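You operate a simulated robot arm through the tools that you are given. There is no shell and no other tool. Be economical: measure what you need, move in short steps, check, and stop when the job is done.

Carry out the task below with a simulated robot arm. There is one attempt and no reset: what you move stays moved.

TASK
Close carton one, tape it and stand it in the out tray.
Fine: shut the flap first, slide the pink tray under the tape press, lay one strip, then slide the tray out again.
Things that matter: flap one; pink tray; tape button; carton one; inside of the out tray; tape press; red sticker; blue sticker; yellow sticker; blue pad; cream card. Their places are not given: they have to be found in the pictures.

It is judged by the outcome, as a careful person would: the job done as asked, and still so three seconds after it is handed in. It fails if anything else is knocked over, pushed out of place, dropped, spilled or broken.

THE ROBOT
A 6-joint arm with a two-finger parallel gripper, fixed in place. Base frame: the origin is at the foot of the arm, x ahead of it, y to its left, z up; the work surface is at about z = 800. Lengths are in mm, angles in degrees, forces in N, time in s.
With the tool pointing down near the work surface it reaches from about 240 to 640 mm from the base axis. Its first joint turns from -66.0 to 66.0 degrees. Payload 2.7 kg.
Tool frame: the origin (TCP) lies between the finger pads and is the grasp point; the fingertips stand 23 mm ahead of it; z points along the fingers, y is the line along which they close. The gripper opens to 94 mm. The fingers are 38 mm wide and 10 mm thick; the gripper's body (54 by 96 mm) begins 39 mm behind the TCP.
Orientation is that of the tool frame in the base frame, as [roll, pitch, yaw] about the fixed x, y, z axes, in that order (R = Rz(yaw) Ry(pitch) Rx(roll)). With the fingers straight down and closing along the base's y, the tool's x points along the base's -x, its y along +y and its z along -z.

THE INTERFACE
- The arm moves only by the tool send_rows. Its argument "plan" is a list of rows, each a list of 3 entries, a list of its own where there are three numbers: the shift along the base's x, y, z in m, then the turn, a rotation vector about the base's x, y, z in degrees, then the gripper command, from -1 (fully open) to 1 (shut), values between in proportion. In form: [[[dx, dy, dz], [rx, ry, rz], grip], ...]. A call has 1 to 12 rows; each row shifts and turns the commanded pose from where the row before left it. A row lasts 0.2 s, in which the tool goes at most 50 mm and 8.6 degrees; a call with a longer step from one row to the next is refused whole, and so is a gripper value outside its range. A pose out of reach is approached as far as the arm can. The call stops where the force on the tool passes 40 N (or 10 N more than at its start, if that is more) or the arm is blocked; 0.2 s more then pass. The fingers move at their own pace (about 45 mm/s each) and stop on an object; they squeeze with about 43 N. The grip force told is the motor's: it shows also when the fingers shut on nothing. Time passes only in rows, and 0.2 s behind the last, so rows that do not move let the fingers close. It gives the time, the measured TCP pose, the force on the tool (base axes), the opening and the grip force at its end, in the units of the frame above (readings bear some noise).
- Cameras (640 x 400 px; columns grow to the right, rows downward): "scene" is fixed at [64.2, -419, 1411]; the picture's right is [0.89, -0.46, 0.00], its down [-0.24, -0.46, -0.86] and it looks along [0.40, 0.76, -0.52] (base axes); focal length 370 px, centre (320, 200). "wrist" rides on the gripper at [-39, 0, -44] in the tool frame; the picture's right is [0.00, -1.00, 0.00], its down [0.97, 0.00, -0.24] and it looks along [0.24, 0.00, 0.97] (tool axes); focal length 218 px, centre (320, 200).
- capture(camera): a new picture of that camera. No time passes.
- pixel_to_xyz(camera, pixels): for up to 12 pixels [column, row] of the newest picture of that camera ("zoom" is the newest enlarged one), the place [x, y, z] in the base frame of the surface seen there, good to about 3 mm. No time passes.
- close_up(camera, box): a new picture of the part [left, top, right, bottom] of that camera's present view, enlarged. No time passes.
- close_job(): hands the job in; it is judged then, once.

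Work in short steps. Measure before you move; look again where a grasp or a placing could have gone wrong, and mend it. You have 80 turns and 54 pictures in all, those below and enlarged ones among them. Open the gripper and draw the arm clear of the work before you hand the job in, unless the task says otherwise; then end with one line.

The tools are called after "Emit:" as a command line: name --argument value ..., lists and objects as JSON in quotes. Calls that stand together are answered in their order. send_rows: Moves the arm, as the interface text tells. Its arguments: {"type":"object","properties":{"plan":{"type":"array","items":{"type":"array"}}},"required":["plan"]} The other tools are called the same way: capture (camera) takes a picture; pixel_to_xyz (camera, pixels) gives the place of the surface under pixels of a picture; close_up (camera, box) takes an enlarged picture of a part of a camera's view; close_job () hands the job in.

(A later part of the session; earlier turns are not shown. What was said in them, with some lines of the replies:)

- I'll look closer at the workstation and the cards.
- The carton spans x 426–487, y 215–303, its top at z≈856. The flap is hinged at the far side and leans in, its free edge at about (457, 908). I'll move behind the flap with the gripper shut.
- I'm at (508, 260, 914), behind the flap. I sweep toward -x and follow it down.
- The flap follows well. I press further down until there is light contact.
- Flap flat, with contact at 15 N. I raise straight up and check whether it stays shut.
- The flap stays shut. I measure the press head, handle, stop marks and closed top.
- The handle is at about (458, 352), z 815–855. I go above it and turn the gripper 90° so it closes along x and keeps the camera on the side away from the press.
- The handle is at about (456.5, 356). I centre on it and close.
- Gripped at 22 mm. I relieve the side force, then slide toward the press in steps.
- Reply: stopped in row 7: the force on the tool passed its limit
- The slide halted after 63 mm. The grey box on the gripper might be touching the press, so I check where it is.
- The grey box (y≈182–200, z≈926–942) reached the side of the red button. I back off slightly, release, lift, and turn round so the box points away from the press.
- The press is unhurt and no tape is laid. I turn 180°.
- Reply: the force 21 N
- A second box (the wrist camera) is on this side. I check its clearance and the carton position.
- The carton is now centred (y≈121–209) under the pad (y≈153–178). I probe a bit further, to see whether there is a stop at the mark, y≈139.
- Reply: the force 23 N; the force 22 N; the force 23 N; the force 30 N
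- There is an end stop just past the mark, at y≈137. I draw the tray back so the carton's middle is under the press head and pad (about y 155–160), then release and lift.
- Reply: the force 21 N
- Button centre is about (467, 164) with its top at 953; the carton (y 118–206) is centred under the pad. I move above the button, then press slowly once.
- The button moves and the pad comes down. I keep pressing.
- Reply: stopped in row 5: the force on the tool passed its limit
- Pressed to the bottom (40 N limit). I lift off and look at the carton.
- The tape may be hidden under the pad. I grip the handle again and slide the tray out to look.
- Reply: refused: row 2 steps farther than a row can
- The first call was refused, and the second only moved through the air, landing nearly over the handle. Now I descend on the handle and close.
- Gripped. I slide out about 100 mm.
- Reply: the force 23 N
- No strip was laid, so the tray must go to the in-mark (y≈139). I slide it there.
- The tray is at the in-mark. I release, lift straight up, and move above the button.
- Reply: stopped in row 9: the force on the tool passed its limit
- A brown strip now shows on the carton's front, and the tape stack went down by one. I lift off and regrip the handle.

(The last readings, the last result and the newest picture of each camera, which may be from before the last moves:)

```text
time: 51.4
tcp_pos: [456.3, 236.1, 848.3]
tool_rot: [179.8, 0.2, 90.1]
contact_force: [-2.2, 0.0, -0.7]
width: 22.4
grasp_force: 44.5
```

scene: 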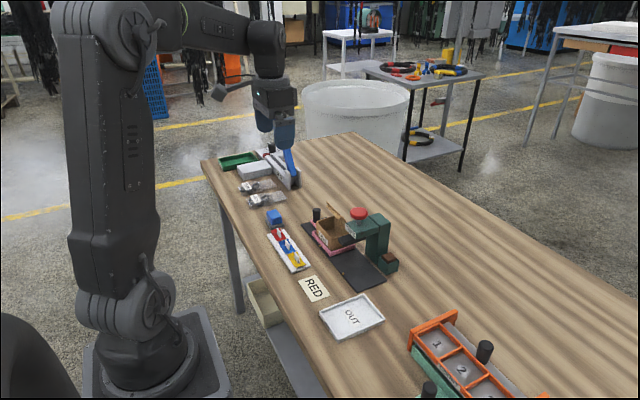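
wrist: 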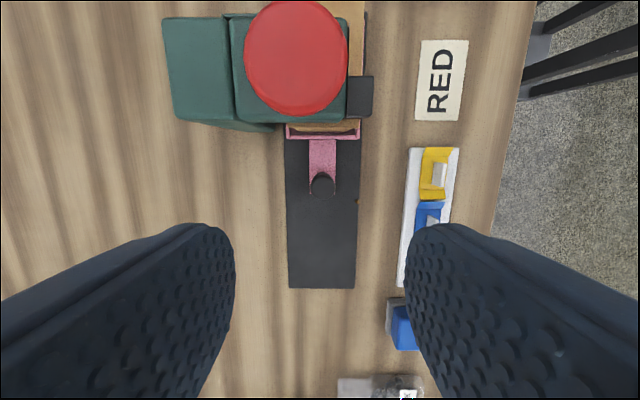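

Emit:
send_rows --plan '[[[0, 0.008, 0], [0, 0, 0], 1], [[0, 0.013, 0], [0, 0, 0], 1], [[0, 0.013, 0], [0, 0, 0], 1], [[0, 0.013, 0], [0, 0, 0], 1], [[0, 0.013, 0], [0, 0, 0], 1], [[0, 0.013, 0], [0, 0, 0], 1], [[0, 0.013, 0], [0, 0, 0], 1], [[0, 0.013, 0], [0, 0, 0], 1], [[0, 0.012, 0], [0, 0, 0], 1], [[0, 0.007, 0], [0, 0, 0], 1], [[0, 0.002, 0], [0, 0, 0], 1], [[0, 0, 0], [0, 0, 0], 1]]'

Emit:
close_up --camera "scene" --box '[290, 190, 418, 270]'

```text
time: 54.0
tcp_pos: [456.2, 356.0, 848.4]
tool_rot: [180.0, 0.3, 90.1]
contact_force: [-25.9, -4.1, 11.8]
width: 22.0
grasp_force: 44.9
```

```text
5.00 times, centred on (354, 230) of scene
```

zoom: 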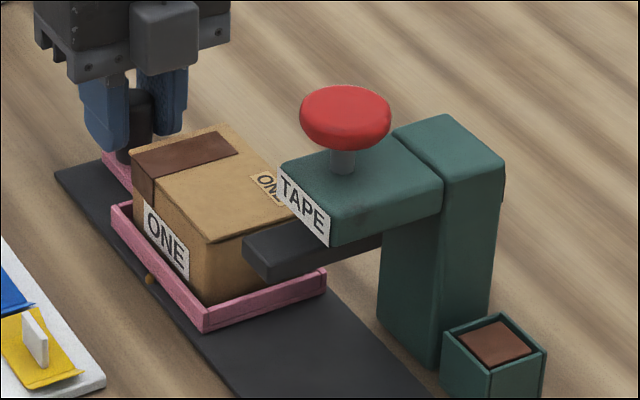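

The tray is home and the strip runs across the flap edge. I release the handle, lift, and move over the carton with the gripper opened wide.

Emit:
send_rows --plan '[[[0, 0, 0], [0, 0, 0], 0], [[0, 0, 0], [0, 0, 0], -0.2], [[0, 0, 0], [0, 0, 0], -0.2], [[0, 0, 0.03], [0, 0, 0], -0.2], [[0, 0, 0.045], [0, 0, 0], -0.2], [[0, 0, 0.045], [0, 0, 0], -0.2], [[0, -0.03, 0.02], [0, 0, 0], -0.8], [[0, -0.034, 0], [0, 0, 0], -1], [[0, -0.033, 0], [0, 0, 0], -1], [[0, 0, 0], [0, 0, 0], -1]]'

Emit:
capture --camera "wrist"

Emit:
close_up --camera "scene" --box '[290, 270, 418, 350]'

```text
time: 56.2
tcp_pos: [457.1, 256.7, 989.6]
tool_rot: [179.8, 0.2, 90.1]
contact_force: [-0.1, -0.5, 0.0]
width: 93.8
grasp_force: 0.1
```

```text
21 pictures are left
```

wrist: 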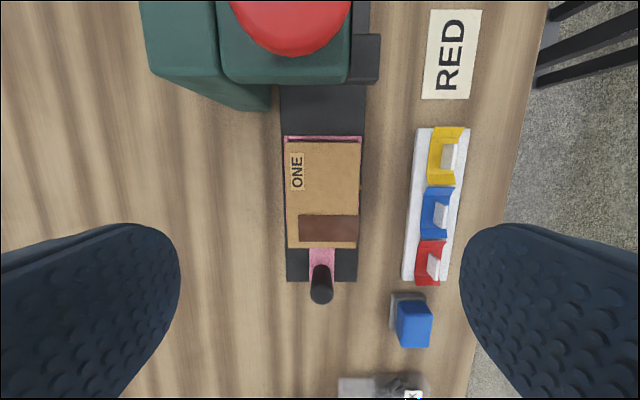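

```text
5.00 times, centred on (354, 310) of scene
```

zoom: 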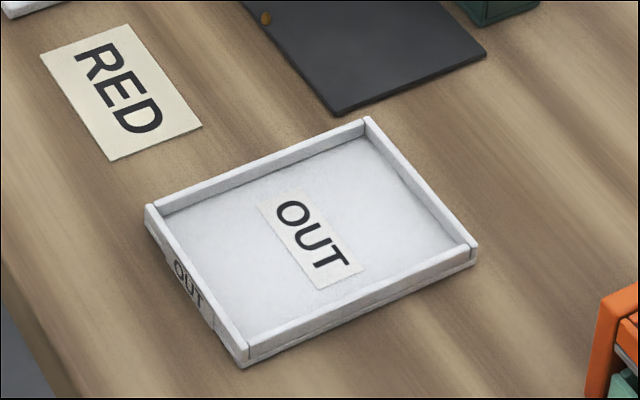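

Emit:
pixel_to_xyz --camera "zoom" --pixels '[[160, 217], [365, 137], [452, 247], [248, 345], [148, 208], [368, 120], [475, 247], [245, 362], [310, 240], [200, 300]]'

Emit:
pixel_to_xyz --camera "wrist" --pixels '[[288, 142], [359, 142], [289, 246], [357, 246], [322, 190], [288, 190], [358, 190], [330, 228]]'

```text
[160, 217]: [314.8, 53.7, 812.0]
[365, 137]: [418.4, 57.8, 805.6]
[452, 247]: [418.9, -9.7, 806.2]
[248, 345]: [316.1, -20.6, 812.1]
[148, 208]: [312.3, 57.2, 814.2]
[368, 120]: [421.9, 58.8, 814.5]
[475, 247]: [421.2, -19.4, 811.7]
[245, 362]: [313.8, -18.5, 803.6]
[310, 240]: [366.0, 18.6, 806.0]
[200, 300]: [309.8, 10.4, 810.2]
```

```text
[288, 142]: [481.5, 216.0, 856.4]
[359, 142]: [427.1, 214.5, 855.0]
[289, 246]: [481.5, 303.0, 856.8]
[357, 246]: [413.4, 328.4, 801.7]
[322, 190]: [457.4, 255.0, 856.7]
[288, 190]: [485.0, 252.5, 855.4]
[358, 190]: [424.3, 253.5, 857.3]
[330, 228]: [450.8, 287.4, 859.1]
```

The carton is centred at about (455.5, 259). I descend at y≈254 so the fingers keep off the tape, with tips above the pink rim, and grip.

Emit:
send_rows --plan '[[[-0.0015, -0.0025, -0.04], [0, 0, 0], -1], [[0, 0, -0.04], [0, 0, 0], -1], [[0, 0, -0.035], [0, 0, 0], -1], [[0, 0, -0.015], [0, 0, 0], -1], [[0, 0, -0.009], [0, 0, 0], -1], [[0, 0, 0], [0, 0, 0], -1], [[0, 0, 0], [0, 0, 0], 0], [[0, 0, 0], [0, 0, 0], 1], [[0, 0, 0], [0, 0, 0], 1], [[0, 0, 0], [0, 0, 0], 1]]'

Emit:
close_up --camera "scene" --box '[270, 180, 398, 260]'

```text
time: 58.4
tcp_pos: [457.2, 258.0, 847.7]
tool_rot: [179.8, 0.2, 90.2]
contact_force: [0.2, -0.2, -0.7]
width: 59.0
grasp_force: 43.3
```

```text
5.00 times, centred on (334, 220) of scene
```

zoom: 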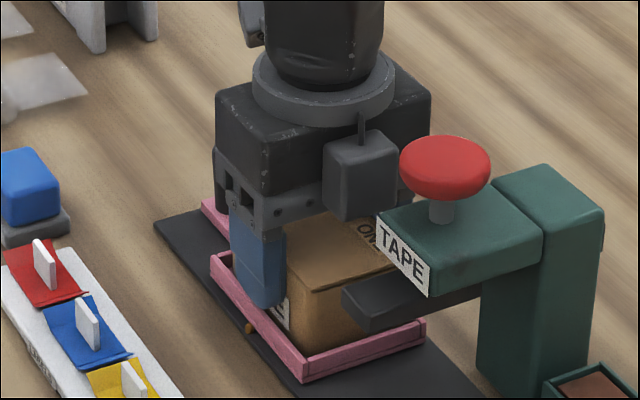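

Gripped at 59 mm. I lift gently.

Emit:
send_rows --plan '[[[0, 0, 0.005], [0, 0, 0], 1], [[0, 0, 0.01], [0, 0, 0], 1], [[0, 0, 0.02], [0, 0, 0], 1], [[0, 0, 0.035], [0, 0, 0], 1], [[0, 0, 0.04], [0, 0, 0], 1], [[0, 0, 0.045], [0, 0, 0], 1], [[0, 0, 0], [0, 0, 0], 1]]'

Emit:
close_up --camera "scene" --box '[254, 140, 414, 240]'

```text
time: 60.0
tcp_pos: [453.4, 256.0, 1004.0]
tool_rot: [179.7, 0.3, 90.3]
contact_force: [-1.1, 0.5, -0.3]
width: 59.2
grasp_force: 42.7
```

```text
4.00 times, centred on (334, 190) of scene
```

zoom: 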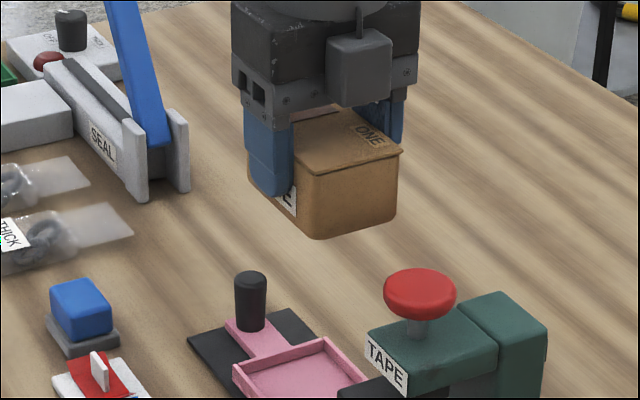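

Carton held level. I carry it over to the out tray, turning 90° on the way so its long side lies along x.

Emit:
send_rows --plan '[[[-0.008, 0, 0.03], [0, 0, 8.2], 1], [[-0.016, -0.01, 0.01], [0, 0, 8.2], 1], [[-0.016, -0.02, 0], [0, 0, 8.2], 1], [[-0.01, -0.026, 0], [0, 0, 8.2], 1], [[-0.008, -0.026, 0], [0, 0, 8.2], 1], [[-0.007, -0.026, 0], [0, 0, 8.2], 1], [[-0.007, -0.026, 0], [0, 0, 8.2], 1], [[-0.007, -0.026, 0], [0, 0, 8.2], 1], [[-0.004, -0.026, 0], [0, 0, 8.2], 1], [[-0.003, -0.026, 0], [0, 0, 8.2], 1], [[0, -0.024, 0], [0, 0, 7.8], 1], [[0, 0, 0], [0, 0, 0], 1]]'

Emit:
capture --camera "wrist"

Emit:
capture --camera "scene"

```text
time: 62.6
tcp_pos: [367.9, 21.7, 1044.1]
tool_rot: [179.8, 0.2, 179.9]
contact_force: [-0.7, -0.5, -0.6]
width: 59.0
grasp_force: 42.9
```

```text
17 pictures are left
```

wrist: 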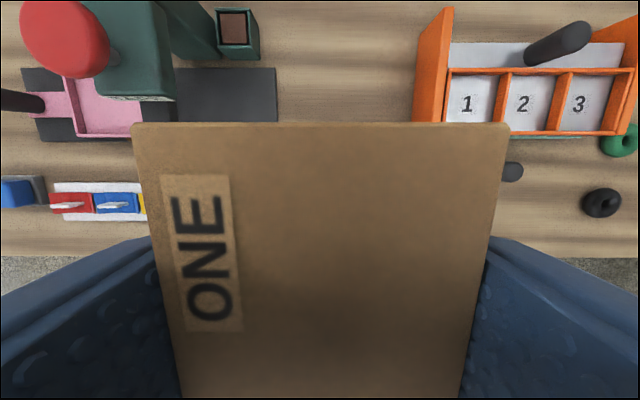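

```text
16 pictures are left
```

scene: 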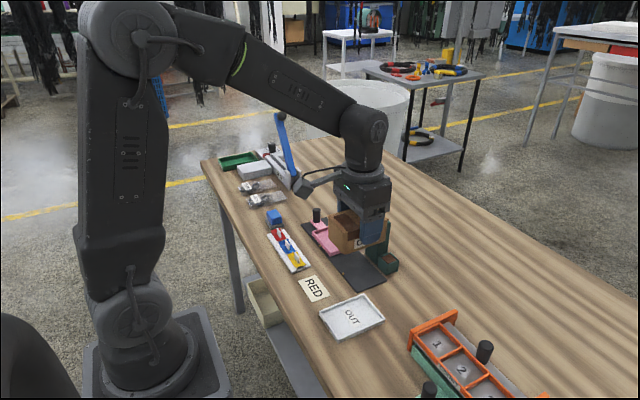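

Emit:
pixel_to_xyz --camera "wrist" --pixels '[[320, 130], [145, 130], [500, 130], [320, 300], [320, 390]]'

Emit:
close_up --camera "scene" --box '[300, 170, 428, 250]'

```text
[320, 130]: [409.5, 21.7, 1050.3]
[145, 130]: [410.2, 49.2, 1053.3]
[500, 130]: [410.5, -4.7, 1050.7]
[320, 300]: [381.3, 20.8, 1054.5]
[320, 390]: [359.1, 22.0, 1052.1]
```

```text
5.00 times, centred on (364, 210) of scene
```

zoom: 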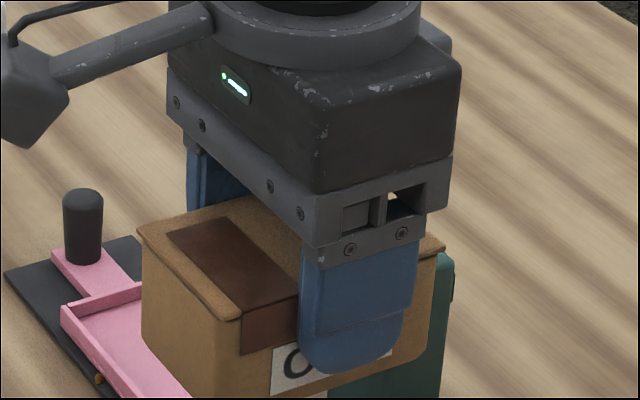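

Emit:
pixel_to_xyz --camera "zoom" --pixels '[[142, 232], [234, 316], [190, 270], [437, 242], [300, 285], [350, 365], [145, 340], [275, 396]]'

```text
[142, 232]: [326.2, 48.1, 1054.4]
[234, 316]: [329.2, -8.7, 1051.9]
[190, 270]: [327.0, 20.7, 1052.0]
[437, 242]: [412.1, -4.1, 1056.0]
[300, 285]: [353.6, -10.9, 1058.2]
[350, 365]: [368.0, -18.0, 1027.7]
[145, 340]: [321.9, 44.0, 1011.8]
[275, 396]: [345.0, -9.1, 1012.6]
```

The carton is at x≈325–411, y≈-9–50, and the tray inside is centred near (367, 19.5). I shift (-1, -2) mm and descend.

Emit:
send_rows --plan '[[[-0.001, -0.002, -0.03], [0, 0, 0], 1], [[0, 0, -0.04], [0, 0, 0], 1], [[0, 0, -0.04], [0, 0, 0], 1], [[0, 0, -0.035], [0, 0, 0], 1], [[0, 0, -0.02], [0, 0, 0], 1], [[0, 0, -0.01], [0, 0, 0], 1], [[0, 0, 0], [0, 0, 0], 1]]'

Emit:
close_up --camera "scene" --box '[290, 265, 418, 345]'

```text
time: 64.2
tcp_pos: [368.7, 19.4, 870.6]
tool_rot: [179.8, 0.3, -180.0]
contact_force: [0.2, 0.2, -1.4]
width: 59.0
grasp_force: 43.1
```

```text
5.00 times, centred on (354, 305) of scene
```

zoom: 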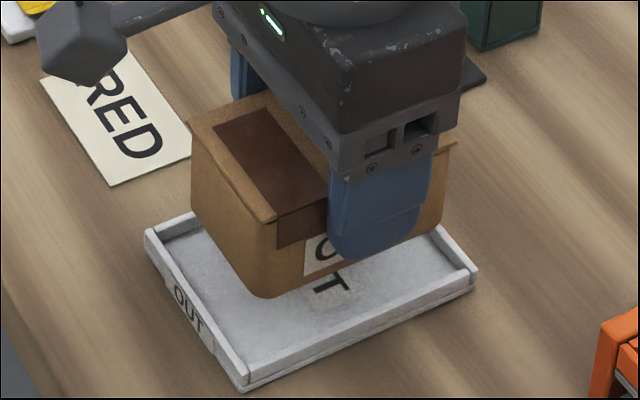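

Emit:
send_rows --plan '[[[-0.001, 0, -0.008], [0, 0, 0], 1], [[0, 0, -0.006], [0, 0, 0], 1], [[0, 0, 0], [0, 0, 0], 1]]'

Emit:
close_up --camera "scene" --box '[290, 265, 418, 345]'

```text
time: 65.0
tcp_pos: [366.7, 19.6, 856.5]
tool_rot: [179.7, 0.2, -179.9]
contact_force: [-0.2, 0.1, 0.8]
width: 59.2
grasp_force: 43.1
```

```text
5.00 times, centred on (354, 305) of scene
```

zoom: 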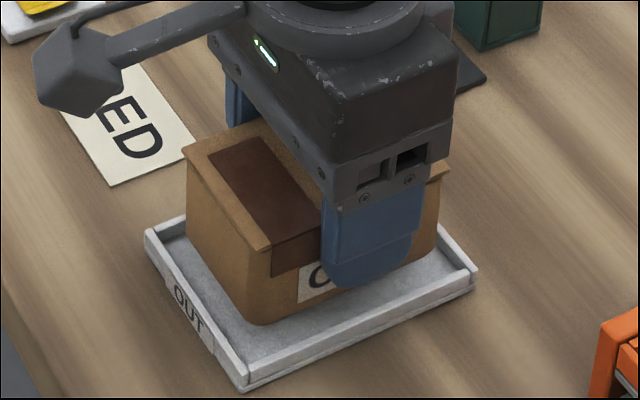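

Emit:
pixel_to_xyz --camera "zoom" --pixels '[[258, 318], [262, 290], [195, 240], [190, 215], [247, 352], [250, 340], [350, 308], [420, 275], [185, 235], [220, 310], [360, 300], [300, 335]]'

```text
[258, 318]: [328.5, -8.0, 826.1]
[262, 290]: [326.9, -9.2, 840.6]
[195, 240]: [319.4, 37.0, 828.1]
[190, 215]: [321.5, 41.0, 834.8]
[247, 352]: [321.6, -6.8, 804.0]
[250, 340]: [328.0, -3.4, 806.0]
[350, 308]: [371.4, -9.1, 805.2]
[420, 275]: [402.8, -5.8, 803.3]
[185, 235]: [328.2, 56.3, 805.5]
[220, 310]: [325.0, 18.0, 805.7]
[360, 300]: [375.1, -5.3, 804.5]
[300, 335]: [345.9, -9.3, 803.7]
```

The carton face is at y≈-9 and the wall's inner side at about y -15. I nudge -1.5 mm in y and lower slowly to contact.

Emit:
send_rows --plan '[[[0, -0.0015, -0.004], [0, 0, 0], 1], [[0, 0, -0.003], [0, 0, 0], 1], [[0, 0, -0.003], [0, 0, 0], 1], [[0, 0, -0.002], [0, 0, 0], 1], [[0, 0, 0], [0, 0, 0], 1]]'

```text
time: 66.2
tcp_pos: [365.8, 17.3, 843.3]
tool_rot: [179.9, 0.1, -180.0]
contact_force: [-6.8, 3.1, 20.9]
width: 59.3
grasp_force: 43.3
```

Emit:
close_up --camera "scene" --box '[290, 265, 418, 345]'

```text
5.00 times, centred on (354, 305) of scene
```

zoom: 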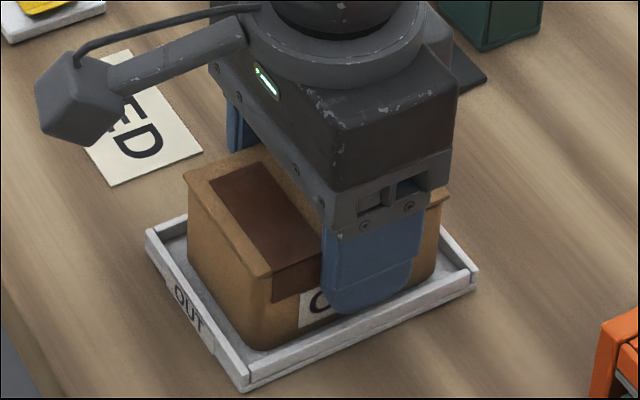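

Seated inside the tray. I release and lift straight up.

Emit:
send_rows --plan '[[[0, 0, 0.001], [0, 0, 0], 1], [[0, 0, 0], [0, 0, 0], -0.4], [[0, 0, 0], [0, 0, 0], -0.8], [[0, 0, 0], [0, 0, 0], -0.8], [[0, 0, 0], [0, 0, 0], -0.8], [[0, 0, 0.02], [0, 0, 0], -0.8], [[0, 0, 0.045], [0, 0, 0], -0.8], [[0, 0, 0.045], [0, 0, 0], -0.8], [[0, 0, 0.045], [0, 0, 0], -1], [[0, 0, 0.045], [0, 0, 0], -1], [[0, 0, 0.045], [0, 0, 0], -1]]'

Emit:
close_up --camera "scene" --box '[225, 180, 481, 340]'

Emit:
capture --camera "wrist"

```text
time: 68.6
tcp_pos: [365.3, 19.2, 1090.8]
tool_rot: [179.8, 0.1, 180.0]
contact_force: [0.2, -0.3, 0.0]
width: 94.0
grasp_force: 0.1
```

```text
2.50 times, centred on (353, 260) of scene
```

zoom: 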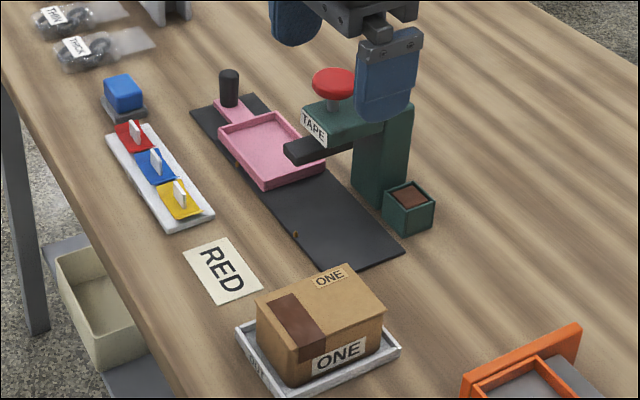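

```text
10 pictures are left
```

wrist: 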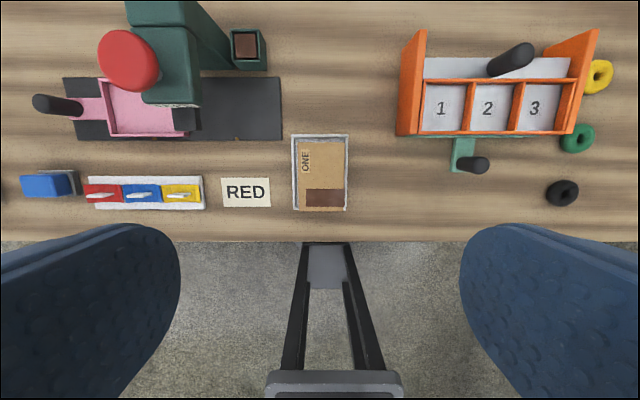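

The carton is shut, taped with one strip and standing upright in the out tray. The pink tray is back out, the arm is clear, and nothing else has moved. The job doesn't ask for a sticker or the pad, so I leave them and hand in.

Emit:
close_job

```text
The job is handed in.
```

Carton one is closed, taped with one strip and standing in the out tray; the first press of the tape button, with the tray short of its mark, laid nothing, and the second laid the strip.
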